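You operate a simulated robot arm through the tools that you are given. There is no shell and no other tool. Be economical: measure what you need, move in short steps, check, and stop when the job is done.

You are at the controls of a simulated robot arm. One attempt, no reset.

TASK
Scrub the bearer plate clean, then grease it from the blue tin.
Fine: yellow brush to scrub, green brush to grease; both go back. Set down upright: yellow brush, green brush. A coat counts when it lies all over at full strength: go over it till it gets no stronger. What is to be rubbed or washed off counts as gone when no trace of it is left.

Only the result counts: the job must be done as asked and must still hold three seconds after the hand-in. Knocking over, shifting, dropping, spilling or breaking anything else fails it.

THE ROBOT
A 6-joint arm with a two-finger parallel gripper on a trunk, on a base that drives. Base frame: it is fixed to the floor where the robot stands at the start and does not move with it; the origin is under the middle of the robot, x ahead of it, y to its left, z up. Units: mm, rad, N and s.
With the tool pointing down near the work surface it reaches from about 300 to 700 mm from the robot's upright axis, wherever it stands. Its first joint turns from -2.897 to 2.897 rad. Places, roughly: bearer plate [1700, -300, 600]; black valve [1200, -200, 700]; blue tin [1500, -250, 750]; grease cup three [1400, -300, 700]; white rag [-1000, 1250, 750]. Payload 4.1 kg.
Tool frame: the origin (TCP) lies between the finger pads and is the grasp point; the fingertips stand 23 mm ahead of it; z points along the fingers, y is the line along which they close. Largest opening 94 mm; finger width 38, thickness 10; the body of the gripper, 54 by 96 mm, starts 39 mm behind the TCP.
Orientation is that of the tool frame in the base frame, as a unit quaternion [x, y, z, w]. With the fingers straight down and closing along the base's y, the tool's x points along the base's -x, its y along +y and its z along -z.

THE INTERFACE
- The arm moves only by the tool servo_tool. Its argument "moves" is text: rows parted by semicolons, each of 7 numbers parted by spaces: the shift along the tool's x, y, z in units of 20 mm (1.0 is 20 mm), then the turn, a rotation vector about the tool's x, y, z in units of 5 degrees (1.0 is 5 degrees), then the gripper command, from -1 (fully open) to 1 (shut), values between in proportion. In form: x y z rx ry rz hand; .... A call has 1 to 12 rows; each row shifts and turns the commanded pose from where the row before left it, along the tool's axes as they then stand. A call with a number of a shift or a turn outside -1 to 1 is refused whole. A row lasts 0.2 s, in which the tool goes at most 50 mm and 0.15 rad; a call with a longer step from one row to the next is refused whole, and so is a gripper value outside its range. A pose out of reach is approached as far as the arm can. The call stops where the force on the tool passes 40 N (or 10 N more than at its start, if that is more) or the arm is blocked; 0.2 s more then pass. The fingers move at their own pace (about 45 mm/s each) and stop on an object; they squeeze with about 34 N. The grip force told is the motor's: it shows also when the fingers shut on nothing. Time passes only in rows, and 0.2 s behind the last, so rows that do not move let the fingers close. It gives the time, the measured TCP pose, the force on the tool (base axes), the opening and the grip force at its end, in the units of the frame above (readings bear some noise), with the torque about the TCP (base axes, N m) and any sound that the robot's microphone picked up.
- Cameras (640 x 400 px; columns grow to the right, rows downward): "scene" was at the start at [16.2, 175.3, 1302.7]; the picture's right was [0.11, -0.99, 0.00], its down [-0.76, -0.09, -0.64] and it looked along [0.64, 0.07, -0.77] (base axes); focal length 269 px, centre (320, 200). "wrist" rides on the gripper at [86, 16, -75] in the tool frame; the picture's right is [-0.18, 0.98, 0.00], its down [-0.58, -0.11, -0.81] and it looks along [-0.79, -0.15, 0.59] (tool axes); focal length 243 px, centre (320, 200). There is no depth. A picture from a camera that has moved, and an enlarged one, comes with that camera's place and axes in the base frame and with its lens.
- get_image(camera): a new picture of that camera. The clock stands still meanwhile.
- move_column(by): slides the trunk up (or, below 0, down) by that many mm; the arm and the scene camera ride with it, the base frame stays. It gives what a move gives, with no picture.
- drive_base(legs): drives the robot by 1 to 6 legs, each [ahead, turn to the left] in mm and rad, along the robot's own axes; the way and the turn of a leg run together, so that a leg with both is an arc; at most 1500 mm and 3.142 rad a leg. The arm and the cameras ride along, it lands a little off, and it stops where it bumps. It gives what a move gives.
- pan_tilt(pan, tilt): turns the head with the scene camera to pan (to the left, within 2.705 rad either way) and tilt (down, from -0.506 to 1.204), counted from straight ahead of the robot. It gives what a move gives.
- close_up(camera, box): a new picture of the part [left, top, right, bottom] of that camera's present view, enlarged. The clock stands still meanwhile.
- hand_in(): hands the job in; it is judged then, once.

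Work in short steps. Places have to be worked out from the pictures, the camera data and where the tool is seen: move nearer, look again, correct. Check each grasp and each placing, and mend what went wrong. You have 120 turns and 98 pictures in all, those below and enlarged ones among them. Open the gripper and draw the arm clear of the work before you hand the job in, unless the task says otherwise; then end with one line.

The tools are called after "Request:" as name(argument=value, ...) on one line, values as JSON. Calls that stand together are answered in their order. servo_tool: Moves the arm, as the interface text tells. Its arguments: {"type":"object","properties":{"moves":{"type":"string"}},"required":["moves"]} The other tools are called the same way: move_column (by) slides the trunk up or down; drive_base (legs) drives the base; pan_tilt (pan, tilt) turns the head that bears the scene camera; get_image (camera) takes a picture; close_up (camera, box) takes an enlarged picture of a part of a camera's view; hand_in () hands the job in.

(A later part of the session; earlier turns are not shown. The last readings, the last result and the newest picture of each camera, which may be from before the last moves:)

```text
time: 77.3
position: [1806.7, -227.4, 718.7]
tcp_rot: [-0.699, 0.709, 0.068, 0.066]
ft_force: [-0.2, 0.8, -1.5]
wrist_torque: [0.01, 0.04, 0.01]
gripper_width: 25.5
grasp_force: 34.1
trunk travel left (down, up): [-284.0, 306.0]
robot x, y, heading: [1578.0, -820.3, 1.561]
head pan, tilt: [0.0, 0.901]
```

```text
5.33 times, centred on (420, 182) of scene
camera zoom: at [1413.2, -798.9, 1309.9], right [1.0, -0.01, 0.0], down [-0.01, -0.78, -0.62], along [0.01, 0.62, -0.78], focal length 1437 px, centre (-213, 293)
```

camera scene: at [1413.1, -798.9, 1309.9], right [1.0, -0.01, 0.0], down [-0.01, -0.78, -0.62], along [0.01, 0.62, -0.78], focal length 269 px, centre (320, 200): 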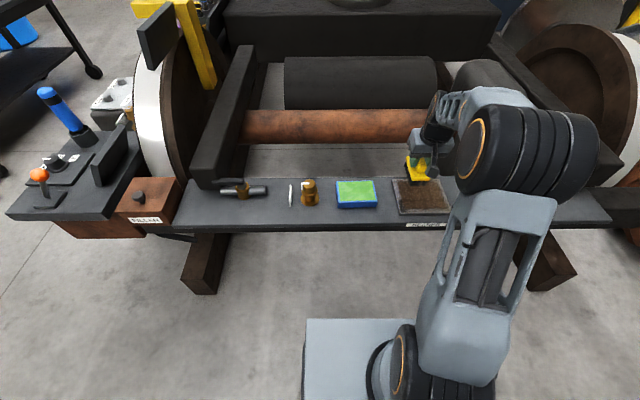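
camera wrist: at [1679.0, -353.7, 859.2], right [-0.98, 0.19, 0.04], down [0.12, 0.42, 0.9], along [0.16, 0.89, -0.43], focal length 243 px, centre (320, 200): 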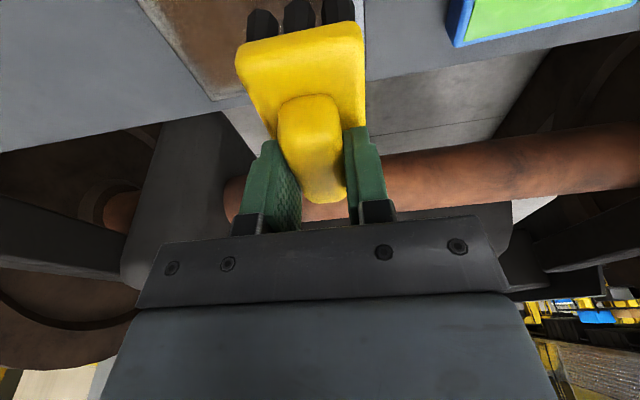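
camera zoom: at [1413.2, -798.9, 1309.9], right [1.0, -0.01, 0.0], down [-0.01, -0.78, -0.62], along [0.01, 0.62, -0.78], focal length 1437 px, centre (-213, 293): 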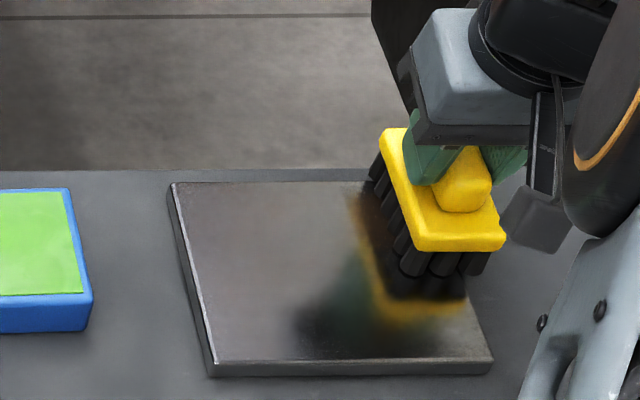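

Contact was lost, since contact needs z≈717 and I'm at 718.7. I'll press 4 mm lower and sweep again over the far and middle strips.

Request:
servo_tool(moves="0.038 0 0.196 0 0 0 1; 0 1 0 0 0 0 1; 0 1 0 0 0 0 1; 0 1 0 0 0 0 1; 0 1 0 0 0 0 1; 0 1 0 0 0 0 1; 0 1 0 0 0 0 1; 0 0.7 0 0 0 0 1; 0.74 0 -0.145 0 0 0 1; 0.74 0 -0.145 0 0 0 1; 0 0 0 0 0 0 1")

Request:
servo_tool(moves="0 -1 0 0 0 0 1; 0 -1 0 0 0 0 1; 0 -1 0 0 0 0 1; 0 -1 0 0 0 0 1; 0 -1 0 0 0 0 1; 0 -1 0 0 0 0 1; 0 -0.8 0 0 0 0 1; 0.8 0 -0.155 0 0 0 1; 0.8 0 -0.155 0 0 0 1; 0 0 0 0 0 0 1")

Request:
servo_tool(moves="0.02 0 0.1 0 0 0 1; 0 1 0 0 0 0 1; 0 1 0 0 0 0 1; 0 1 0 0 0 0 1; 0 1 0 0 0 0 1; 0 1 0 0 0 0 1; 0 1 0 0 0 0 1; 0 0.8 0 0 0 0 1; 0 0 0 0 0 0 1")

Request:
close_up(camera="scene", box=[360, 145, 480, 220])

```text
time: 79.7
position: [1674.4, -252.8, 717.9]
tcp_rot: [-0.699, 0.708, 0.072, 0.071]
ft_force: [0.2, -4.4, 13.7]
wrist_torque: [-0.99, -0.02, -0.08]
gripper_width: 25.6
grasp_force: 34.0
trunk travel left (down, up): [-284.0, 306.0]
robot x, y, heading: [1577.5, -815.7, 1.561]
head pan, tilt: [0.0, 0.901]
stopped in row 11: the force on the tool passed its limit at 41 N (the readings are from after the stop); the commanded pose is now the measured one
```

```text
time: 81.9
position: [1810.2, -284.9, 717.8]
tcp_rot: [-0.699, 0.708, 0.072, 0.074]
ft_force: [2.7, 9.1, 31.6]
wrist_torque: [-0.9, 0.07, 0.08]
gripper_width: 25.4
grasp_force: 34.5
trunk travel left (down, up): [-284.0, 306.0]
robot x, y, heading: [1579.9, -815.8, 1.561]
head pan, tilt: [0.0, 0.901]
```

```text
time: 82.4
position: [1806.5, -287.8, 718.4]
tcp_rot: [-0.698, 0.709, 0.072, 0.076]
ft_force: [-2.4, -3.4, 14.5]
wrist_torque: [-0.98, 0.44, -0.03]
gripper_width: 25.7
grasp_force: 33.5
trunk travel left (down, up): [-284.0, 306.0]
robot x, y, heading: [1578.8, -816.8, 1.559]
head pan, tilt: [0.0, 0.901]
stopped in row 2: the force on the tool passed its limit at 44 N (the readings are from after the stop); the commanded pose is now the measured one
```

```text
5.33 times, centred on (420, 182) of scene
camera zoom: at [1412.5, -800.4, 1309.3], right [1.0, -0.01, 0.0], down [-0.01, -0.78, -0.62], along [0.01, 0.62, -0.78], focal length 1437 px, centre (-213, 293)
```

zoom: 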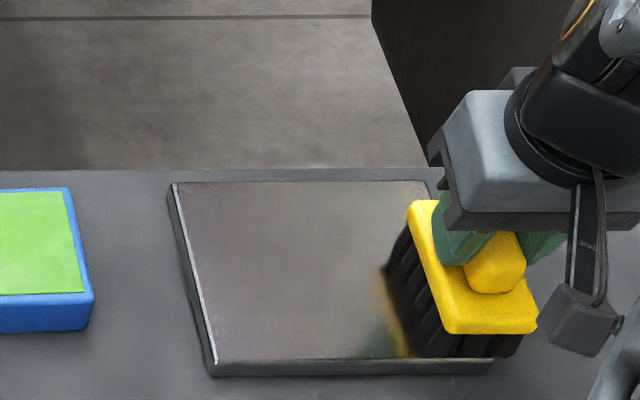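

Mostly clean already. One more sweep back along the near strip with about 14 N, then I'll lift and inspect.

Request:
servo_tool(moves="0.1 1 0 0 0 0 1; 0 1 0 0 0 0 1; 0 1 0 0 0 0 1; 0 1 0 0 0 0 1; 0 1 0 0 0 0 1; 0 1 0 0 0 0 1; 0 0.7 0 0 0 0 1; 0 0 0 0 0 0 1")

Request:
servo_tool(moves="-0.15 0 -0.8 0 0 0 1; -0.15 0 -0.8 0 0 0 1; -0.15 0 -0.8 0 0 0 1; -0.15 0 -0.8 0 0 0 1; 0 1 0 0 0 0 1; 0 1 0 0 0 0 1; 0 1 0 0 0 0 1; 0 1 0 0 0 0 1; 0 0 0 0 0 0 1")

Request:
close_up(camera="scene", box=[360, 145, 480, 220])

```text
time: 84.2
position: [1676.1, -289.3, 716.9]
tcp_rot: [-0.698, 0.708, 0.073, 0.076]
ft_force: [8.8, 1.9, 32.5]
wrist_torque: [-1.31, -0.29, 0.41]
gripper_width: 25.7
grasp_force: 34.2
trunk travel left (down, up): [-284.0, 306.0]
robot x, y, heading: [1579.6, -818.7, 1.563]
head pan, tilt: [0.0, 0.901]
```

```text
time: 86.2
position: [1591.6, -286.9, 780.2]
tcp_rot: [-0.698, 0.708, 0.072, 0.075]
ft_force: [0.5, 0.3, -1.5]
wrist_torque: [0.0, 0.0, -0.02]
gripper_width: 25.5
grasp_force: 33.5
trunk travel left (down, up): [-284.0, 306.0]
robot x, y, heading: [1579.2, -813.2, 1.559]
head pan, tilt: [0.0, 0.901]
```

```text
5.33 times, centred on (420, 182) of scene
camera zoom: at [1413.0, -798.8, 1309.8], right [1.0, -0.01, 0.0], down [-0.01, -0.78, -0.62], along [0.01, 0.62, -0.78], focal length 1437 px, centre (-213, 293)
```

zoom: 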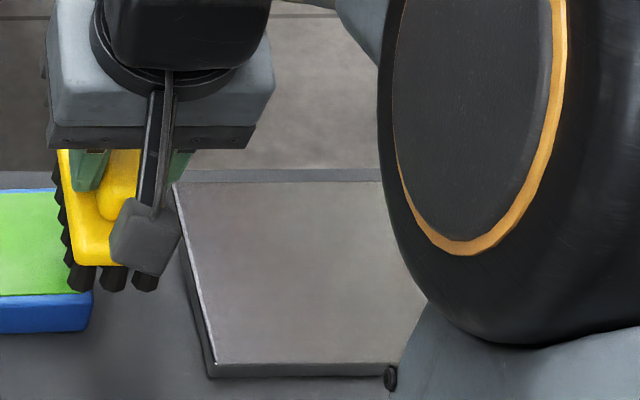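

The visible part is clean, but the right side is hidden by the elbow. I'll raise the trunk, move left, and inspect with the wrist camera.

Request:
move_column(by=170)

Request:
servo_tool(moves="0 1 0 0 0 0 1; 0 1 0 0 0 0 1; 0 1 0 0 0 0 1; 0.5 1 0 0 0 0 1; 1 1 0 0 0 0 1; 1 1 0 0 0 0 1; 0 1 0 0 0 0 1; 0 0 0 0 0 0 1")

Request:
close_up(camera="wrist", box=[0, 0, 240, 150])

Request:
close_up(camera="scene", box=[320, 180, 480, 280])

```text
time: 88.2
position: [1591.7, -286.2, 949.2]
tcp_rot: [-0.698, 0.709, 0.071, 0.075]
ft_force: [-0.7, -0.3, -1.6]
wrist_torque: [0.04, 0.03, 0.01]
gripper_width: 25.5
grasp_force: 33.7
trunk travel left (down, up): [-454.0, 136.0]
robot x, y, heading: [1581.4, -817.2, 1.554]
head pan, tilt: [0.0, 0.901]
```

```text
time: 90.0
position: [1454.8, -333.8, 940.8]
tcp_rot: [-0.699, 0.708, 0.072, 0.075]
ft_force: [0.6, 0.7, -2.1]
wrist_torque: [-0.05, 0.01, 0.01]
gripper_width: 25.7
grasp_force: 34.7
trunk travel left (down, up): [-454.0, 136.0]
robot x, y, heading: [1580.5, -814.8, 1.556]
head pan, tilt: [0.0, 0.901]
```

```text
2.67 times, centred on (120, 75) of wrist
camera zoom: at [1435.6, -432.7, 995.4], right [-0.98, 0.19, 0.03], down [0.11, 0.4, 0.91], along [0.16, 0.9, -0.42], focal length 647 px, centre (853, 533)
```

zoom: 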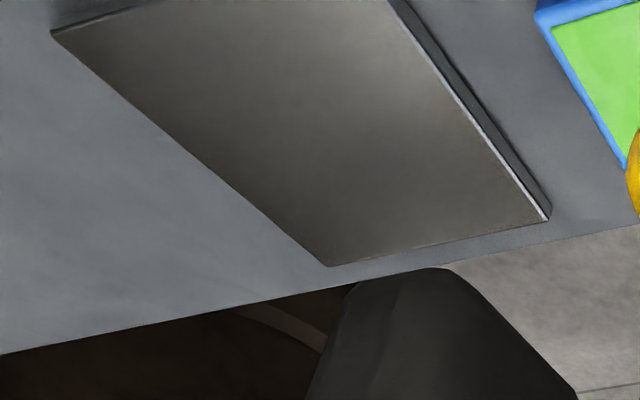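

```text
4.00 times, centred on (400, 230) of scene
camera zoom: at [1412.9, -798.7, 1479.8], right [1.0, -0.01, 0.0], down [-0.01, -0.78, -0.62], along [0.01, 0.62, -0.78], focal length 1078 px, centre (0, 80)
```

zoom: 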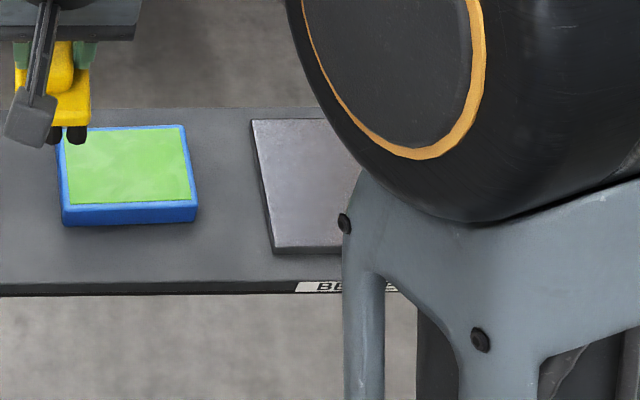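

The plate is clean in every visible part. I'll turn back parallel to the machine and inspect the near-right corner from there on the way out.

Request:
drive_base(legs=[[0, -1.56]])

Request:
pan_tilt(pan=1.35, tilt=0.85)

Request:
get_image(camera="scene")

```text
time: 94.2
position: [2063.5, -691.7, 940.9]
tcp_rot: [0.007, 0.995, -0.003, 0.104]
ft_force: [0.4, 1.0, -1.9]
wrist_torque: [-0.03, 0.05, 0.02]
gripper_width: 25.3
grasp_force: 33.9
trunk travel left (down, up): [-454.0, 136.0]
robot x, y, heading: [1579.0, -821.2, -0.011]
head pan, tilt: [0.0, 0.901]
```

```text
time: 95.7
position: [2062.2, -690.9, 939.7]
tcp_rot: [0.006, 0.995, -0.002, 0.104]
ft_force: [0.0, 0.6, -1.8]
wrist_torque: [0.0, 0.04, 0.0]
gripper_width: 25.9
grasp_force: 33.9
trunk travel left (down, up): [-454.0, 136.0]
robot x, y, heading: [1575.5, -818.8, -0.01]
head pan, tilt: [1.349, 0.85]
```

```text
56 pictures are left
camera scene: at [1539.5, -573.5, 1483.7], right [0.97, -0.23, 0.0], down [-0.17, -0.73, -0.66], along [0.15, 0.64, -0.75], focal length 269 px, centre (320, 200)
```

scene: 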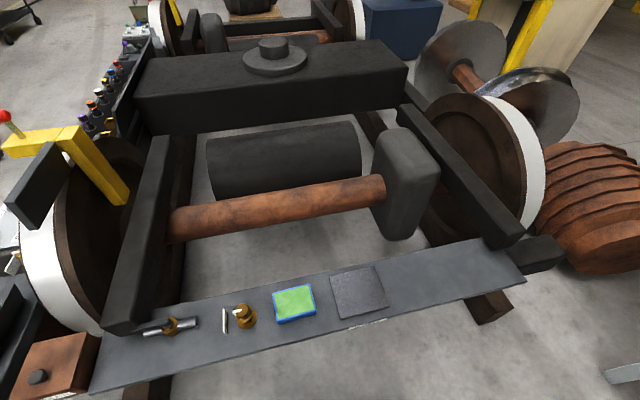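

Request:
close_up(camera="scene", box=[320, 255, 400, 325])

```text
5.71 times, centred on (360, 290) of scene
camera zoom: at [1539.5, -573.5, 1483.7], right [0.97, -0.23, 0.0], down [-0.17, -0.73, -0.66], along [0.15, 0.64, -0.75], focal length 1540 px, centre (91, -314)
```

zoom: 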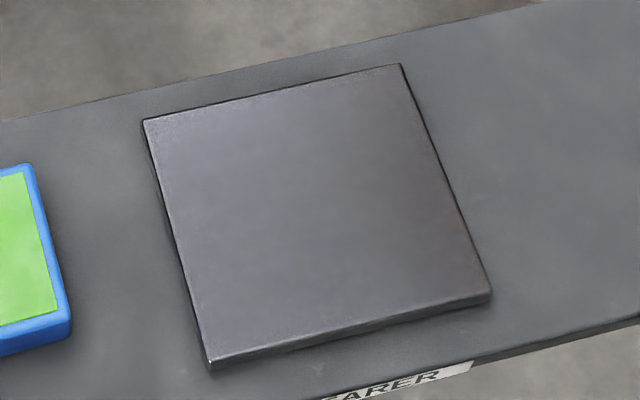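

A tighter look at the slightly brownish tint at right to exclude a residue.

Request:
close_up(camera="scene", box=[355, 265, 387, 297])

```text
12.50 times, centred on (371, 281) of scene
camera zoom: at [1539.5, -573.5, 1483.7], right [0.97, -0.23, 0.0], down [-0.17, -0.73, -0.66], along [0.15, 0.64, -0.75], focal length 3368 px, centre (-318, -812)
```

zoom: 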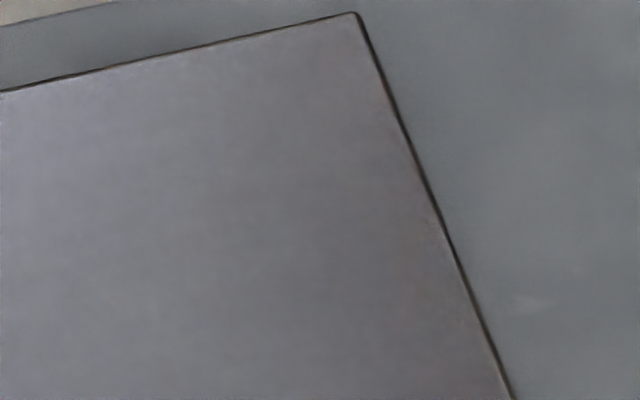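

The tint might be a reflection, but the right edge got the fewest strokes, so I'll go back for a second thorough round that extends past the right edge.

Request:
drive_base(legs=[[0, 1.57]])

Request:
servo_tool(moves="-0.4 -1 0.07 0 0 0 1; -0.4 -1 0.07 0 0 0 1; -0.4 -1 0.07 0 0 0 1; -0.4 -1 0.07 0 0 0 1; -0.4 -1 0.07 0 0 0 1; -0.4 -1 0.07 0 0 0 1; -0.4 -1 0.07 0 0 0 1; -0.4 -1 0.07 0 0 0 1; -0.4 -1 0.07 0 0 0 1; -0.4 -1 0.07 0 0 0 1; -0.4 -1 0.07 0 0 0 1; -0.4 -1 0.07 0 0 0 1")

Request:
servo_tool(moves="0 -1 0 0 0 0 1; 0 -1 0 0 0 0 1; 0 -1 0 0 0 0 1; 0 -1 0 0 0 0 1; 0 -1 0 0 0 0 1; 0 -1 0 0 0 0 1; 0 0 0 0 0 0 1")

```text
time: 99.8
position: [1480.9, -327.3, 939.4]
tcp_rot: [-0.678, 0.727, 0.069, 0.077]
ft_force: [0.0, 0.6, -1.1]
wrist_torque: [-0.01, 0.02, 0.01]
gripper_width: 25.6
grasp_force: 33.8
trunk travel left (down, up): [-454.0, 136.0]
robot x, y, heading: [1578.9, -818.7, 1.503]
head pan, tilt: [1.349, 0.85]
```

```text
time: 102.4
position: [1727.9, -249.3, 940.1]
tcp_rot: [-0.679, 0.727, 0.07, 0.077]
ft_force: [-0.8, -0.4, -1.8]
wrist_torque: [-0.01, 0.02, 0.03]
gripper_width: 25.6
grasp_force: 34.5
trunk travel left (down, up): [-454.0, 136.0]
robot x, y, heading: [1578.5, -815.8, 1.502]
head pan, tilt: [1.349, 0.85]
```

```text
time: 104.0
position: [1847.0, -256.4, 941.8]
tcp_rot: [-0.678, 0.727, 0.069, 0.077]
ft_force: [0.0, 0.4, -1.8]
wrist_torque: [0.04, 0.01, 0.0]
gripper_width: 25.6
grasp_force: 34.2
trunk travel left (down, up): [-454.0, 136.0]
robot x, y, heading: [1578.4, -814.3, 1.502]
head pan, tilt: [1.349, 0.85]
```

Heading is 4° off, which doesn't matter here. I'll step to x≈1822 and lower.

Request:
servo_tool(moves="0 1 0 0 0 0 1; 0 0.25 0 0 0 0 1; 0 0 0 0 0 0 1")

Request:
move_column(by=-205)

Request:
servo_tool(moves="0.042 0 0.196 0 0 0 1; 0.042 0 0.196 0 0 0 1; 0.042 0 0.196 0 0 0 1; 0.042 0 0.196 0 0 0 1; 0.03 0 0.13 0 0 0 1; 0 0 0 0 0 0 1")

```text
time: 104.8
position: [1822.7, -256.0, 945.3]
tcp_rot: [-0.679, 0.727, 0.069, 0.076]
ft_force: [0.0, -0.3, -1.2]
wrist_torque: [0.02, 0.02, 0.0]
gripper_width: 25.7
grasp_force: 34.0
trunk travel left (down, up): [-454.0, 136.0]
robot x, y, heading: [1579.9, -815.1, 1.497]
head pan, tilt: [1.349, 0.85]
```

```text
time: 107.0
position: [1823.2, -255.2, 738.1]
tcp_rot: [-0.678, 0.728, 0.069, 0.077]
ft_force: [0.7, -0.3, -2.3]
wrist_torque: [-0.04, 0.0, 0.02]
gripper_width: 25.7
grasp_force: 34.2
trunk travel left (down, up): [-249.0, 341.0]
robot x, y, heading: [1577.6, -820.6, 1.5]
head pan, tilt: [1.349, 0.85]
```

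```text
time: 108.4
position: [1822.5, -255.9, 719.8]
tcp_rot: [-0.678, 0.728, 0.068, 0.076]
ft_force: [0.0, -0.1, -0.9]
wrist_torque: [-0.02, 0.02, 0.01]
gripper_width: 25.5
grasp_force: 33.5
trunk travel left (down, up): [-249.0, 341.0]
robot x, y, heading: [1580.8, -815.4, 1.498]
head pan, tilt: [1.349, 0.85]
```

I'll press down 5 mm and stroke along y over the right edge.

Request:
servo_tool(moves="0.052 0.6 0.245 0 0 0 1; -0.978 0 0.208 0 0 0 1; -0.978 0 0.208 0 0 0 1; 0.978 0 -0.208 0 0 0 1; 0.978 0 -0.208 0 0 0 1; 0.978 0 -0.208 0 0 0 1; 0.978 0 -0.208 0 0 0 1; -0.978 0 0.208 0 0 0 1; -0.978 0 0.208 0 0 0 1; -0.978 0 0.208 0 0 0 1; -0.978 0 0.208 0 0 0 1")

Request:
servo_tool(moves="0 1 0 0 0 0 1; 0 1 0 0 0 0 1; 0 1 0 0 0 0 1; 0 1 0 0 0 0 1; 0 1 0 0 0 0 1; 0 1 0 0 0 0 1; 0 1 0 0 0 0 1; 0 0 0 0 0 0 1")

```text
time: 110.8
position: [1811.3, -223.0, 718.4]
tcp_rot: [-0.68, 0.727, 0.066, 0.073]
ft_force: [-5.1, -14.2, 12.8]
wrist_torque: [-0.02, 0.24, 0.43]
gripper_width: 25.7
grasp_force: 34.1
trunk travel left (down, up): [-249.0, 341.0]
robot x, y, heading: [1577.0, -816.7, 1.501]
head pan, tilt: [1.349, 0.85]
stopped in row 11: the force on the tool passed its limit at 51 N (the readings are from after the stop); the commanded pose is now the measured one
```

```text
time: 111.5
position: [1771.5, -221.6, 718.0]
tcp_rot: [-0.68, 0.727, 0.066, 0.073]
ft_force: [-4.7, -18.1, 14.4]
wrist_torque: [-0.11, 0.29, 0.56]
gripper_width: 25.7
grasp_force: 34.1
trunk travel left (down, up): [-249.0, 341.0]
robot x, y, heading: [1578.1, -818.1, 1.495]
head pan, tilt: [1.349, 0.85]
stopped in row 3: the force on the tool passed its limit at 43 N (the readings are from after the stop); the commanded pose is now the measured one
```

There's a sideways force from pushing far ahead. I'll relieve it by easing back, then continue the sweeps.

Request:
servo_tool(moves="0.6 0 -0.15 0 0 0 1; 0 1 0 0 0 0 1; 0 1 0 0 0 0 1; 0 1 0 0 0 0 1; 0 1 0 0 0 0 1; 0 1 0 0 0 0 1; 0 0 0 0 0 0 1")

Request:
servo_tool(moves="0.02 -1 0.1 0 0 0 1; 0 -1 0 0 0 0 1; 0.2 -1 0 0 0 0 1; 0.2 -1 0 0 0 0 1; 0.2 -1 0 0 0 0 1; 0.2 -1 0 0 0 0 1; 0.2 -1 0 0 0 0 1; 0 -0.8 0 0 0 0 1; 0 0 0 0 0 0 1")

```text
time: 113.0
position: [1672.5, -225.4, 716.9]
tcp_rot: [-0.678, 0.728, 0.067, 0.076]
ft_force: [8.5, -0.1, 31.5]
wrist_torque: [0.33, -0.22, -0.02]
gripper_width: 25.6
grasp_force: 34.2
trunk travel left (down, up): [-249.0, 341.0]
robot x, y, heading: [1578.3, -817.6, 1.498]
head pan, tilt: [1.349, 0.85]
```

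```text
time: 113.7
position: [1716.0, -228.2, 717.9]
tcp_rot: [-0.678, 0.728, 0.068, 0.077]
ft_force: [5.8, -1.1, 15.5]
wrist_torque: [-0.95, -0.14, 0.3]
gripper_width: 25.4
grasp_force: 33.6
trunk travel left (down, up): [-249.0, 341.0]
robot x, y, heading: [1578.3, -821.0, 1.494]
head pan, tilt: [1.349, 0.85]
stopped in row 3: the force on the tool passed its limit at 43 N (the readings are from after the stop); the commanded pose is now the measured one
```

I'll continue from here with moderate pressure: over to the right along the middle, then back along the near strip.

Request:
servo_tool(moves="0.98 -1 -0.21 0 0 0 1; 0.5 -1 -0.1 0 0 0 1; 0 -1 0 0 0 0 1; 0 -1 0 0 0 0 1; 0 -1 0 0 0 0 1; 0.6 0 -0.12 0 0 0 1; 0.6 0 -0.12 0 0 0 1; 0 0 0 0 0 0 1")

Request:
servo_tool(moves="0 1 0 0 0 0 1; 0 1 0 0 0 0 1; 0 1 0 0 0 0 1; 0 1 0 0 0 0 1; 0 1 0 0 0 0 1; 0 1 0 0 0 0 1; 0 0.5 0 0 0 0 1; 0 0 0 0 0 0 1")

Request:
close_up(camera="scene", box=[240, 150, 480, 300])

```text
time: 115.5
position: [1811.4, -287.4, 717.0]
tcp_rot: [-0.678, 0.728, 0.068, 0.077]
ft_force: [2.7, 10.6, 34.5]
wrist_torque: [-0.91, 0.24, 0.04]
gripper_width: 25.4
grasp_force: 33.9
trunk travel left (down, up): [-249.0, 341.0]
robot x, y, heading: [1578.2, -819.3, 1.498]
head pan, tilt: [1.349, 0.85]
```

```text
time: 117.3
position: [1681.2, -281.1, 717.6]
tcp_rot: [-0.678, 0.728, 0.068, 0.076]
ft_force: [6.4, 3.1, 23.7]
wrist_torque: [0.53, -0.05, -0.04]
gripper_width: 25.7
grasp_force: 33.8
trunk travel left (down, up): [-249.0, 341.0]
robot x, y, heading: [1580.5, -818.3, 1.499]
head pan, tilt: [1.349, 0.85]
```

```text
2.67 times, centred on (360, 225) of scene
camera zoom: at [1334.5, -844.3, 1278.8], right [0.29, 0.96, 0.0], down [0.72, -0.22, -0.66], along [-0.63, 0.19, -0.75], focal length 718 px, centre (213, 133)
```

zoom: 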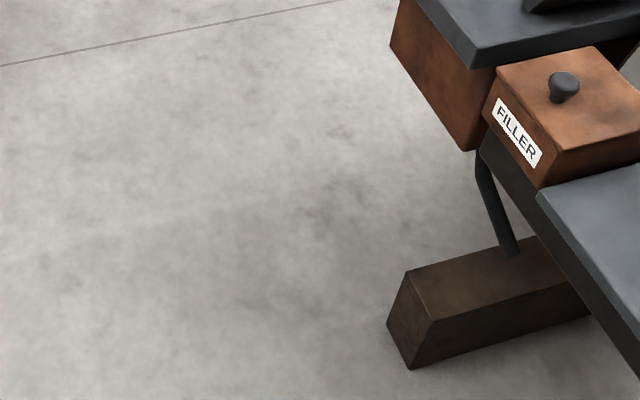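

Second round done. I'll lift off, raise the trunk, bring the arm back to carrying position, and turn to look at the plate.

Request:
servo_tool(moves="-0.2 0 -0.9 0 0 0 1; -0.2 0 -0.9 0 0 0 1; -0.2 0 -0.9 0 0 0 1; -0.2 0 -0.9 0 0 0 1; 0 0 0 0 0 0 1")

Request:
move_column(by=170)

Request:
servo_tool(moves="0.3 1 -0.06 0 0 0 1; 0.3 1 -0.06 0 0 0 1; 0.3 1 -0.06 0 0 0 1; 0.3 1 -0.06 0 0 0 1; 0.3 1 -0.06 0 0 0 1; 0.3 1 -0.06 0 0 0 1; 0.3 1 -0.06 0 0 0 1; 0.3 1 -0.06 0 0 0 1; 0.3 1 -0.06 0 0 0 1; 0 1 0 0 0 0 1; 0 1 0 0 0 0 1; 0 0 0 0 0 0 1")

Request:
drive_base(legs=[[0, -1.5]])

Request:
close_up(camera="scene", box=[320, 240, 400, 320])

```text
time: 118.5
position: [1680.9, -278.7, 789.3]
tcp_rot: [-0.678, 0.728, 0.067, 0.075]
ft_force: [-0.7, 0.7, -1.6]
wrist_torque: [0.01, -0.03, 0.0]
gripper_width: 25.6
grasp_force: 33.4
trunk travel left (down, up): [-249.0, 341.0]
robot x, y, heading: [1579.7, -817.6, 1.501]
head pan, tilt: [1.349, 0.85]
```

```text
time: 120.4
position: [1681.0, -278.5, 958.7]
tcp_rot: [-0.678, 0.728, 0.067, 0.073]
ft_force: [0.2, -0.3, -1.4]
wrist_torque: [0.02, -0.01, -0.01]
gripper_width: 25.6
grasp_force: 34.3
trunk travel left (down, up): [-419.0, 171.0]
robot x, y, heading: [1584.3, -816.7, 1.501]
head pan, tilt: [1.349, 0.85]
```

```text
time: 123.0
position: [1456.2, -316.5, 959.0]
tcp_rot: [-0.677, 0.729, 0.067, 0.075]
ft_force: [0.4, -0.5, -1.1]
wrist_torque: [0.02, 0.02, 0.0]
gripper_width: 25.8
grasp_force: 34.5
trunk travel left (down, up): [-419.0, 171.0]
robot x, y, heading: [1578.2, -817.4, 1.495]
head pan, tilt: [1.349, 0.85]
```

```text
time: 127.1
position: [2072.5, -668.3, 958.5]
tcp_rot: [0.01, 0.995, -0.002, 0.1]
ft_force: [0.1, 0.4, -1.2]
wrist_torque: [-0.03, 0.01, 0.02]
gripper_width: 25.7
grasp_force: 33.6
trunk travel left (down, up): [-419.0, 171.0]
robot x, y, heading: [1581.2, -816.4, -0.02]
head pan, tilt: [1.349, 0.85]
```

```text
5.00 times, centred on (360, 280) of scene
camera zoom: at [1541.0, -574.0, 1448.7], right [0.97, -0.24, 0.0], down [-0.18, -0.73, -0.66], along [0.16, 0.64, -0.75], focal length 1347 px, centre (120, -200)
```

zoom: 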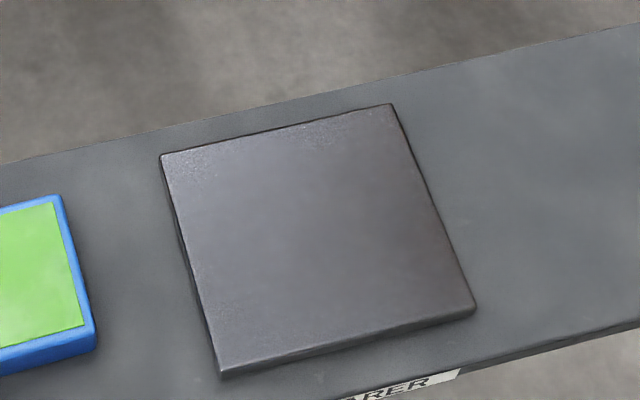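

The tone is unchanged and uniform, so the plate is clean. Now I'll drive back the way I came to the front shelf.

Request:
drive_base(legs=[[0, 0.02], [-1310, 0], [0, -1.049], [-942, 0], [0, 1.049]])

Request:
pan_tilt(pan=0.0, tilt=1.0)

```text
time: 144.0
position: [280.5, 146.5, 958.7]
tcp_rot: [0.008, 0.995, -0.003, 0.101]
ft_force: [-0.6, 0.1, -1.4]
wrist_torque: [0.02, 0.0, -0.01]
gripper_width: 25.6
grasp_force: 33.8
trunk travel left (down, up): [-419.0, 171.0]
robot x, y, heading: [-207.9, -4.4, -0.014]
head pan, tilt: [1.349, 0.85]
```

```text
time: 145.5
position: [280.9, 147.6, 959.8]
tcp_rot: [0.007, 0.995, -0.002, 0.1]
ft_force: [-0.6, -0.8, -1.7]
wrist_torque: [0.02, -0.02, 0.02]
gripper_width: 25.9
grasp_force: 34.0
trunk travel left (down, up): [-419.0, 171.0]
robot x, y, heading: [-212.5, -3.5, -0.015]
head pan, tilt: [0.0, 1.0]
```

Very accurate. I'll close the heading error and drive ahead to the shelf.

Request:
drive_base(legs=[[0, 0.015], [205, 0]])

Request:
get_image(camera="scene")

Request:
get_image(camera="wrist")

```text
time: 147.4
position: [483.5, 154.2, 958.6]
tcp_rot: [0.002, 0.995, -0.003, 0.101]
ft_force: [0.2, -0.4, -1.1]
wrist_torque: [0.0, -0.06, 0.01]
gripper_width: 25.5
grasp_force: 34.3
trunk travel left (down, up): [-419.0, 171.0]
robot x, y, heading: [-5.3, -11.2, 0.0]
head pan, tilt: [0.0, 1.0]
```

```text
51 pictures are left
camera scene: at [2.8, 163.2, 1437.6], right [0.0, -1.0, 0.0], down [-0.84, 0.0, -0.54], along [0.54, 0.0, -0.84], focal length 269 px, centre (320, 200)
```

scene: 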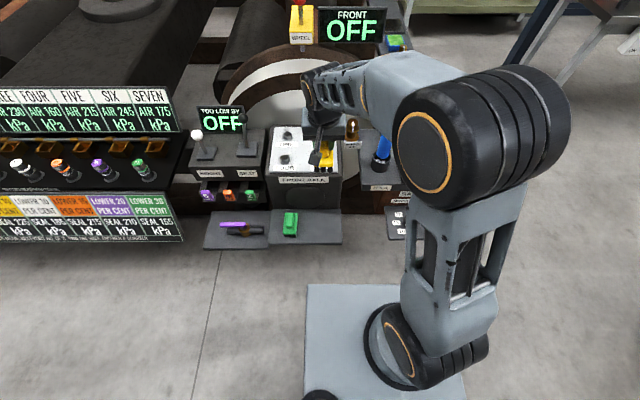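

```text
50 pictures are left
camera wrist: at [382.9, 170.2, 1015.5], right [0.18, 0.98, 0.03], down [0.41, -0.11, 0.91], along [0.89, -0.15, -0.42], focal length 243 px, centre (320, 200)
```

wrist: 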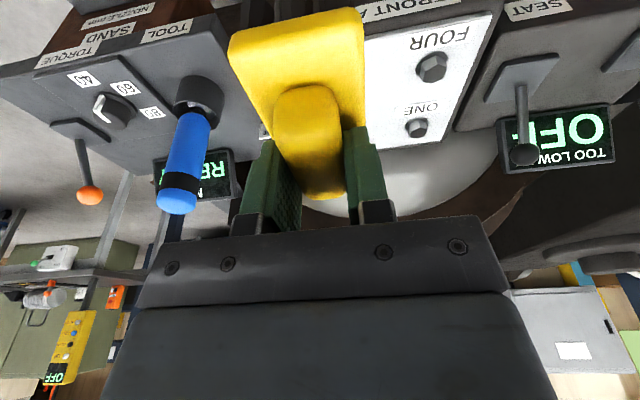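

The brush pitched about 5° in the grip, near end lower. I'll level it with a small counter-rotation, align to x 475, y 131.5, and lower the trunk.

Request:
servo_tool(moves="0.4 -0.6 -0.08 0 0.9 0 1; 0 -0.53 0 0 0 0 1; 0 0 0 0 0 0 1")

Request:
move_column(by=-355)

Request:
get_image(camera="wrist")

Request:
close_up(camera="scene", box=[240, 100, 400, 200])

```text
time: 148.2
position: [474.2, 130.9, 958.1]
tcp_rot: [0.002, 0.998, -0.002, 0.062]
ft_force: [-0.4, 0.3, -2.0]
wrist_torque: [0.01, 0.01, 0.03]
gripper_width: 25.7
grasp_force: 34.2
trunk travel left (down, up): [-419.0, 171.0]
robot x, y, heading: [-9.6, -2.2, -0.003]
head pan, tilt: [0.0, 1.0]
```

```text
time: 151.7
position: [473.3, 130.1, 604.4]
tcp_rot: [0.002, 0.998, -0.002, 0.061]
ft_force: [-0.5, -0.3, -1.3]
wrist_torque: [0.0, -0.02, 0.0]
gripper_width: 25.5
grasp_force: 34.0
trunk travel left (down, up): [-64.0, 526.0]
robot x, y, heading: [-7.8, -2.8, -0.001]
head pan, tilt: [0.0, 1.0]
```

```text
49 pictures are left
camera wrist: at [377.8, 146.9, 668.4], right [0.19, 0.98, 0.02], down [0.48, -0.11, 0.87], along [0.86, -0.15, -0.49], focal length 243 px, centre (320, 200)
```

wrist: 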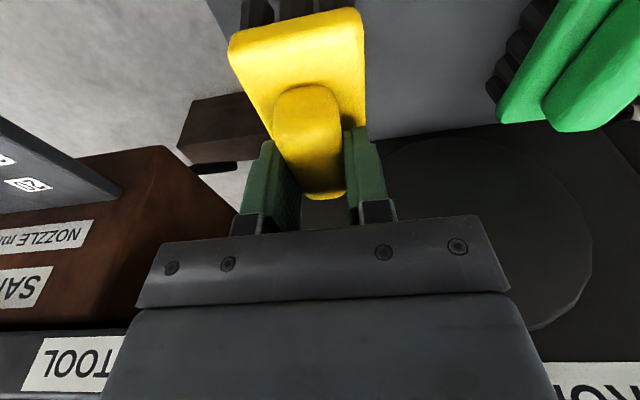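

```text
4.00 times, centred on (320, 150) of scene
camera zoom: at [2.7, 163.1, 1082.6], right [0.0, -1.0, 0.0], down [-0.84, 0.0, -0.54], along [0.54, 0.0, -0.84], focal length 1078 px, centre (320, 400)
```

zoom: 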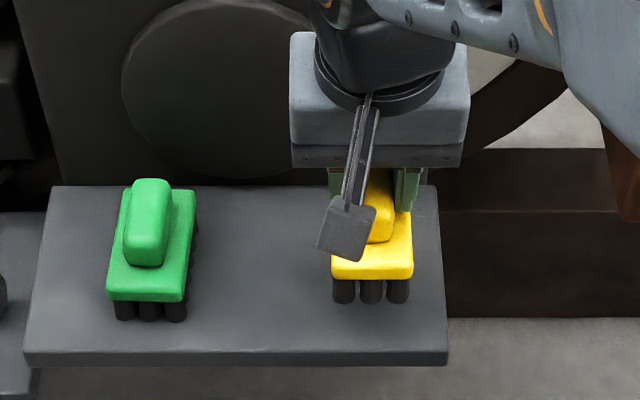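

Aligned above its place and level. I'll descend to contact gently.

Request:
servo_tool(moves="0.1 0.05 0.6 0 0 0 1; 0.1 0 0.6 0 0 0 1; 0.024 0 0.15 0 0 0 1; 0.024 0 0.15 0 0 0 1; 0 0 0 0 0 0 1")

```text
time: 152.9
position: [471.8, 129.3, 574.7]
tcp_rot: [0.002, 0.998, -0.001, 0.064]
ft_force: [-1.7, 1.9, 13.0]
wrist_torque: [0.2, -0.35, 0.04]
gripper_width: 25.6
grasp_force: 33.6
trunk travel left (down, up): [-64.0, 526.0]
robot x, y, heading: [-4.9, -2.7, -0.003]
head pan, tilt: [0.0, 1.0]
```

In contact at 13 N, so I'll release and retreat upward.

Request:
servo_tool(moves="0 0 0 0 0 0 0.1; 0 0 0 0 0 0 0.1; 0 0 -0.2 0 0 0 -0.2; 0 0 -0.5 0 0 0 -0.2; 0 0 -1 0 0 0 -0.5; 0 0 -1 0 0 0 -1; 0 0 -1 0 0 0 -1; 0 0 -1 0 0 0 -1; 0 0 0 0 0 0 -1")

Request:
get_image(camera="wrist")

Request:
close_up(camera="scene", box=[240, 100, 400, 200])

```text
time: 154.9
position: [460.1, 131.7, 665.5]
tcp_rot: [0.002, 0.998, -0.002, 0.061]
ft_force: [-1.1, 0.1, 0.1]
wrist_torque: [0.0, -0.01, 0.0]
gripper_width: 94.1
grasp_force: 0.1
trunk travel left (down, up): [-64.0, 526.0]
robot x, y, heading: [-10.3, -1.9, -0.006]
head pan, tilt: [0.0, 1.0]
```

```text
47 pictures are left
camera wrist: at [364.1, 147.3, 730.1], right [0.19, 0.98, 0.02], down [0.48, -0.11, 0.87], along [0.86, -0.15, -0.49], focal length 243 px, centre (320, 200)
```

wrist: 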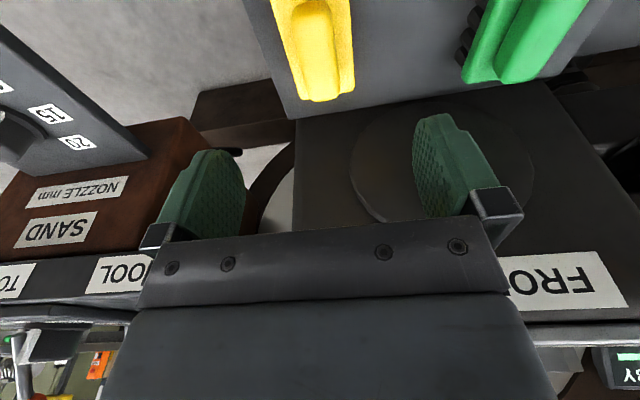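

```text
4.00 times, centred on (320, 150) of scene
camera zoom: at [2.6, 163.1, 1082.6], right [0.0, -1.0, 0.0], down [-0.84, 0.0, -0.54], along [0.54, 0.0, -0.84], focal length 1078 px, centre (320, 400)
```

zoom: 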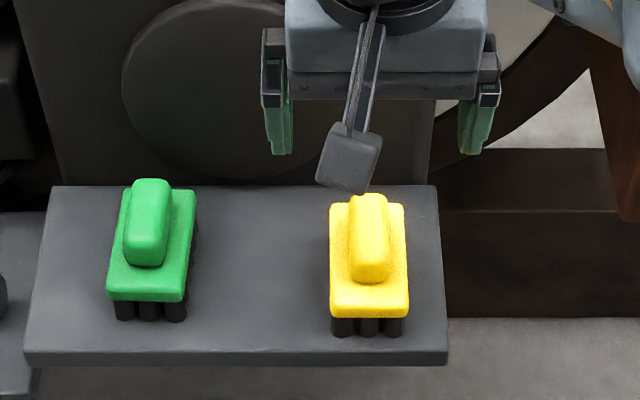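

Yellow stands upright back in its place. Now I'll move over the green brush at about x 480, y 272.

Request:
servo_tool(moves="-0.4 1 0.05 0 0 0 -1; 0 1 0 0 0 0 -1; 0 1 0 0 0 0 -1; 0 1 0 0 0 0 -1; 0 1 0 0 0 0 -1; 0 1 0 0 0 0 -1; 0 1 0 0 0 0 -1; 0 0 0 0 0 0 -1")

Request:
get_image(camera="wrist")

```text
time: 156.7
position: [468.7, 272.3, 666.0]
tcp_rot: [0.002, 0.998, -0.001, 0.061]
ft_force: [-0.2, -0.4, -0.8]
wrist_torque: [0.04, 0.02, 0.0]
gripper_width: 93.9
grasp_force: 0.1
trunk travel left (down, up): [-64.0, 526.0]
robot x, y, heading: [-9.0, -3.7, -0.004]
head pan, tilt: [0.0, 1.0]
```

```text
45 pictures are left
camera wrist: at [372.7, 289.0, 730.4], right [0.19, 0.98, 0.02], down [0.48, -0.11, 0.87], along [0.86, -0.15, -0.49], focal length 243 px, centre (320, 200)
```

wrist: 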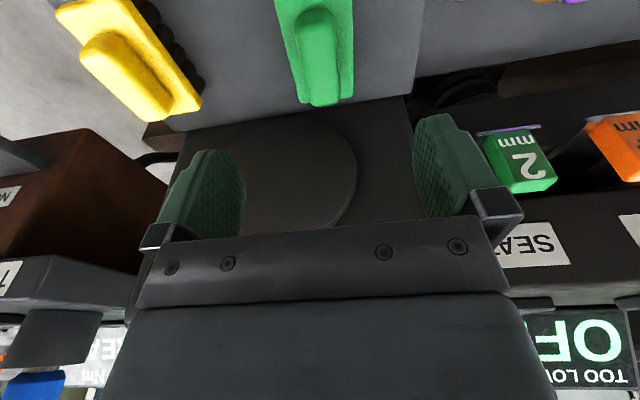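

Centred on the green ridge at y≈272, x≈475. I'll descend with the hand at about 42 mm opening until the tips touch the shoulders.

Request:
servo_tool(moves="0.15 0 1 0 0 0 0.1; 0 0 1 0 0 0 0.1; 0 0 1 0 0 0 0.1; 0 0 0.9 0 0 0 0.1; 0 0 0.4 0 0 0 0.1; 0 0 0.25 0 0 0 0.1; 0 0 0.15 0 0 0 0.1; 0 0 0 0 0 0 0.1")

Request:
get_image(camera="wrist")

```text
time: 158.5
position: [477.9, 269.7, 573.3]
tcp_rot: [0.002, 0.998, -0.002, 0.061]
ft_force: [0.4, 0.0, -0.3]
wrist_torque: [-0.04, -0.01, 0.01]
gripper_width: 42.1
grasp_force: 0.0
trunk travel left (down, up): [-64.0, 526.0]
robot x, y, heading: [-6.9, -1.5, -0.003]
head pan, tilt: [0.0, 1.0]
```

```text
44 pictures are left
camera wrist: at [382.1, 287.5, 637.6], right [0.19, 0.98, 0.02], down [0.48, -0.11, 0.87], along [0.86, -0.15, -0.49], focal length 243 px, centre (320, 200)
```

wrist: 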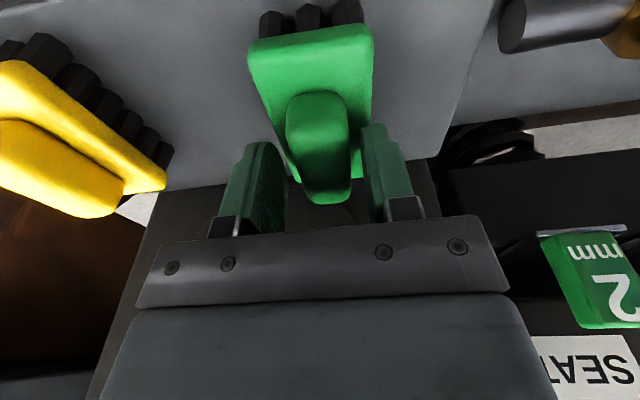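

No touch yet; two more 1.5 mm steps.

Request:
servo_tool(moves="0 0 0.07 0 0 0 0.1; 0 0 0.07 0 0 0 0.1; 0 0 0 0 0 0 0.1")

```text
time: 159.3
position: [478.1, 269.8, 571.0]
tcp_rot: [0.001, 0.998, -0.001, 0.062]
ft_force: [-1.0, 0.3, -0.3]
wrist_torque: [0.03, 0.03, -0.04]
gripper_width: 42.1
grasp_force: 0.1
trunk travel left (down, up): [-64.0, 526.0]
robot x, y, heading: [-6.7, -5.8, 0.0]
head pan, tilt: [0.0, 1.0]
```

Request:
servo_tool(moves="0 0 0.08 0 0 0 0.1; 0 0 0.08 0 0 0 0.1; 0 0 0 0 0 0 0.1")

```text
time: 160.1
position: [479.2, 269.4, 570.9]
tcp_rot: [0.002, 0.998, -0.001, 0.063]
ft_force: [-5.5, -5.0, 29.2]
wrist_torque: [-0.04, 0.59, 0.1]
gripper_width: 41.9
grasp_force: 0.0
trunk travel left (down, up): [-64.0, 526.0]
robot x, y, heading: [-8.3, 2.6, -0.004]
head pan, tilt: [0.0, 1.0]
```

Touching at z≈571. I'll back off 3.5 mm in command (about 0.5 mm clear), close, and test-lift.

Request:
servo_tool(moves="0 0 -0.17 0 0 0 0.1; 0 0 0 0 0 0 1; 0 0 0 0 0 0 1; 0 0 0 0 0 0 1; 0 0 0 0 0 0 1; 0 0 0 0 0 0 1; -0.06 0 -0.5 0 0 0 1; -0.06 0 -0.5 0 0 0 1; -0.06 0 -0.5 0 0 0 1; 0 0 0 0 0 0 1")

Request:
get_image(camera="wrist")

```text
time: 162.3
position: [478.8, 270.3, 600.7]
tcp_rot: [0.001, 0.998, -0.002, 0.061]
ft_force: [0.2, -0.2, -1.7]
wrist_torque: [0.0, -0.02, 0.01]
gripper_width: 25.7
grasp_force: 33.3
trunk travel left (down, up): [-64.0, 526.0]
robot x, y, heading: [-11.7, 0.6, -0.005]
head pan, tilt: [0.0, 1.0]
```

```text
43 pictures are left
camera wrist: at [382.7, 287.3, 664.8], right [0.19, 0.98, 0.02], down [0.48, -0.11, 0.87], along [0.86, -0.15, -0.49], focal length 243 px, centre (320, 200)
```

wrist: 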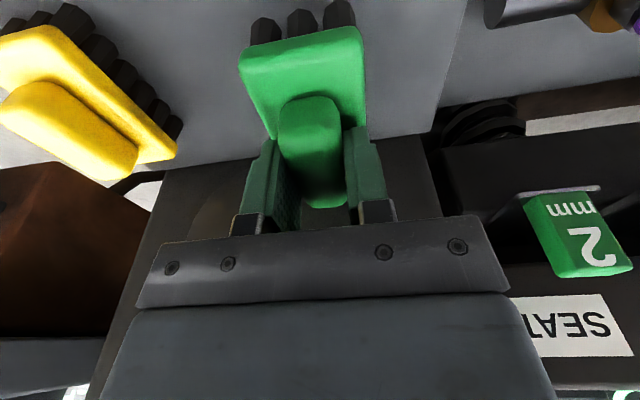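

Green held. Return pose: TCP [478.5, 270, 571], tilt 7°. I'll raise, centre the arm and drive to the plate again.

Request:
move_column(by=360)

Request:
servo_tool(moves="0 -1 0 0 0 0 1; 0 -1 0 0 0 0 1; 0 -1 0 0 0 0 1; 0 -1 0 0 0 0 1; 0 -1 0 0 0 0 1; 0 -1 0 0 0 0 1; 0 -1 0 0 0 0 1; 0 0 0 0 0 0 1")

Request:
drive_base(legs=[[-190, 0], [0, -1.0], [910, 0], [0, 1.0]])

```text
time: 165.8
position: [479.0, 270.5, 960.9]
tcp_rot: [0.002, 0.998, -0.002, 0.06]
ft_force: [0.6, 0.0, -0.9]
wrist_torque: [-0.02, 0.02, 0.01]
gripper_width: 25.5
grasp_force: 33.8
trunk travel left (down, up): [-424.0, 166.0]
robot x, y, heading: [-5.9, -0.7, -0.004]
head pan, tilt: [0.0, 1.0]
```

```text
time: 167.6
position: [476.2, 130.4, 963.6]
tcp_rot: [0.001, 0.998, -0.002, 0.061]
ft_force: [-0.1, 0.1, -1.0]
wrist_torque: [-0.03, 0.0, -0.01]
gripper_width: 25.8
grasp_force: 34.3
trunk travel left (down, up): [-424.0, 166.0]
robot x, y, heading: [-8.0, -4.1, -0.004]
head pan, tilt: [0.0, 1.0]
```

```text
time: 178.5
position: [760.9, -669.2, 963.6]
tcp_rot: [0.032, 0.998, -0.004, 0.061]
ft_force: [-0.7, 0.5, -1.0]
wrist_torque: [0.0, 0.01, -0.03]
gripper_width: 25.8
grasp_force: 33.8
trunk travel left (down, up): [-424.0, 166.0]
robot x, y, heading: [272.8, -772.3, -0.067]
head pan, tilt: [0.0, 1.0]
```

Correct the heading slightly and drive alongside, then face the machine.

Request:
drive_base(legs=[[0, 0.04], [1320, 0], [0, 1.6]])

Request:
pan_tilt(pan=0.0, tilt=0.9)

Request:
get_image(camera="scene")

```text
time: 189.5
position: [1457.0, -316.6, 963.7]
tcp_rot: [0.713, -0.699, -0.043, -0.045]
ft_force: [0.2, -0.1, -1.4]
wrist_torque: [0.0, 0.01, -0.02]
gripper_width: 25.3
grasp_force: 33.8
trunk travel left (down, up): [-424.0, 166.0]
robot x, y, heading: [1602.4, -798.3, 1.592]
head pan, tilt: [0.0, 1.0]
```

```text
time: 190.2
position: [1457.5, -317.8, 963.5]
tcp_rot: [0.713, -0.699, -0.042, -0.044]
ft_force: [0.4, 0.0, -2.3]
wrist_torque: [-0.02, 0.01, 0.02]
gripper_width: 25.7
grasp_force: 34.1
trunk travel left (down, up): [-424.0, 166.0]
robot x, y, heading: [1603.5, -798.4, 1.591]
head pan, tilt: [0.0, 0.901]
```

```text
42 pictures are left
camera scene: at [1434.2, -786.7, 1449.8], right [1.0, 0.02, 0.0], down [0.02, -0.78, -0.62], along [-0.01, 0.62, -0.78], focal length 269 px, centre (320, 200)
```

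scene: 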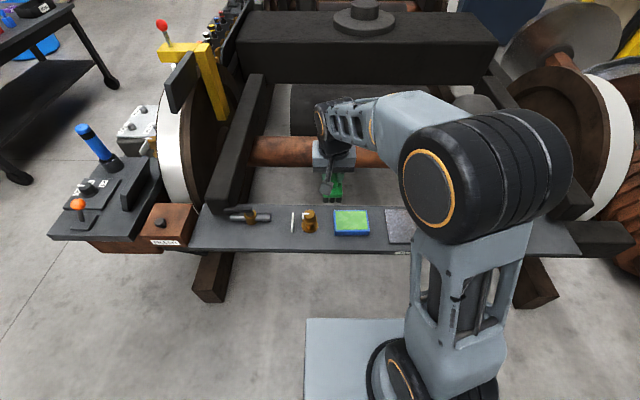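

I'll move over the tin centre at about [1536, −263] and lower the trunk to about 40 mm above it.

Request:
servo_tool(moves="-0.66 -1 0.08 0 0 0 1; -0.66 -1 0.08 0 0 0 1; -0.66 -1 0.08 0 0 0 1; -0.66 -1 0.08 0 0 0 1; 0 0 0 0 0 0 1")

Request:
move_column(by=-185)

Request:
close_up(camera="scene", box=[290, 130, 450, 230])

Request:
get_image(camera="wrist")

```text
time: 191.4
position: [1538.0, -264.3, 962.9]
tcp_rot: [0.712, -0.699, -0.043, -0.043]
ft_force: [0.0, 0.1, -0.2]
wrist_torque: [0.03, 0.02, 0.02]
gripper_width: 25.8
grasp_force: 33.7
trunk travel left (down, up): [-424.0, 166.0]
robot x, y, heading: [1601.0, -797.3, 1.591]
head pan, tilt: [0.0, 0.901]
```

```text
time: 193.4
position: [1536.2, -265.1, 778.7]
tcp_rot: [0.712, -0.7, -0.042, -0.045]
ft_force: [0.6, 0.6, -1.9]
wrist_torque: [0.02, -0.02, 0.01]
gripper_width: 25.6
grasp_force: 34.0
trunk travel left (down, up): [-239.0, 351.0]
robot x, y, heading: [1605.2, -799.7, 1.59]
head pan, tilt: [0.0, 0.901]
```

```text
4.00 times, centred on (370, 180) of scene
camera zoom: at [1434.3, -786.7, 1264.9], right [1.0, 0.02, 0.0], down [0.02, -0.78, -0.62], along [-0.01, 0.62, -0.78], focal length 1078 px, centre (120, 280)
```

zoom: 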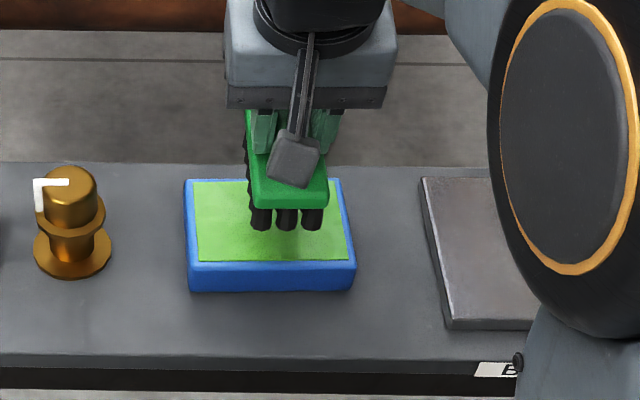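

```text
40 pictures are left
camera wrist: at [1521.0, -359.4, 842.9], right [-0.99, 0.16, 0.02], down [0.1, 0.48, 0.87], along [0.13, 0.86, -0.49], focal length 243 px, centre (320, 200)
```

wrist: 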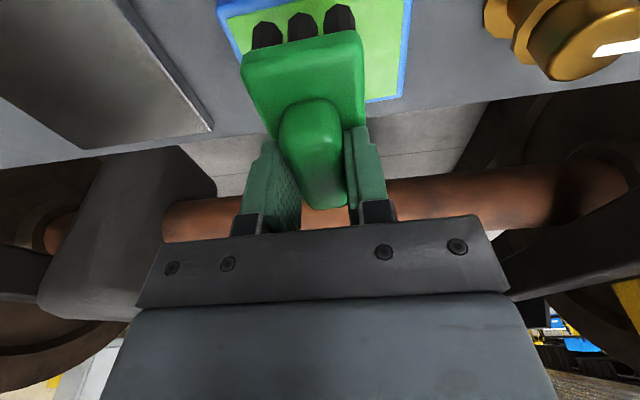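

Brush is centred above the tin. I'll descend, slowly at the end, until it meets the grease.

Request:
servo_tool(moves="0.12 0.1 0.9 0 0 0 1; 0.1 0 0.6 0 0 0 1; 0.024 0 0.15 0 0 0 1; 0.024 0 0.15 0 0 0 1; 0.024 0 0.15 0 0 0 1; 0 0 0 0 0 0 1")

Request:
close_up(camera="scene", box=[290, 130, 450, 230])

```text
time: 194.8
position: [1534.4, -264.3, 739.5]
tcp_rot: [0.712, -0.699, -0.042, -0.044]
ft_force: [0.1, 0.2, -0.8]
wrist_torque: [0.0, 0.05, -0.01]
gripper_width: 25.8
grasp_force: 33.7
trunk travel left (down, up): [-239.0, 351.0]
robot x, y, heading: [1598.9, -801.1, 1.591]
head pan, tilt: [0.0, 0.901]
```

```text
4.00 times, centred on (370, 180) of scene
camera zoom: at [1434.3, -786.6, 1264.8], right [1.0, 0.02, 0.0], down [0.02, -0.78, -0.62], along [-0.01, 0.62, -0.78], focal length 1078 px, centre (120, 280)
```

zoom: 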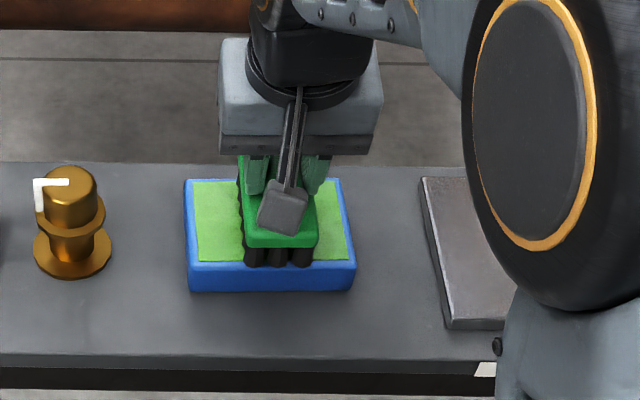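

Shift 5 mm away from the near rim and continue down in small steps.

Request:
servo_tool(moves="-0.3 0 0.04 0 0 0 1; 0.024 0 0.15 0 0 0 1; 0.024 0 0.15 0 0 0 1; 0.024 0 0.15 0 0 0 1; 0 0 0 0 0 0 1")

```text
time: 196.0
position: [1534.0, -259.5, 730.9]
tcp_rot: [0.712, -0.699, -0.043, -0.045]
ft_force: [-0.2, -0.8, 7.8]
wrist_torque: [-0.39, 0.22, 0.03]
gripper_width: 25.9
grasp_force: 34.8
trunk travel left (down, up): [-239.0, 351.0]
robot x, y, heading: [1602.2, -803.6, 1.59]
head pan, tilt: [0.0, 0.901]
```

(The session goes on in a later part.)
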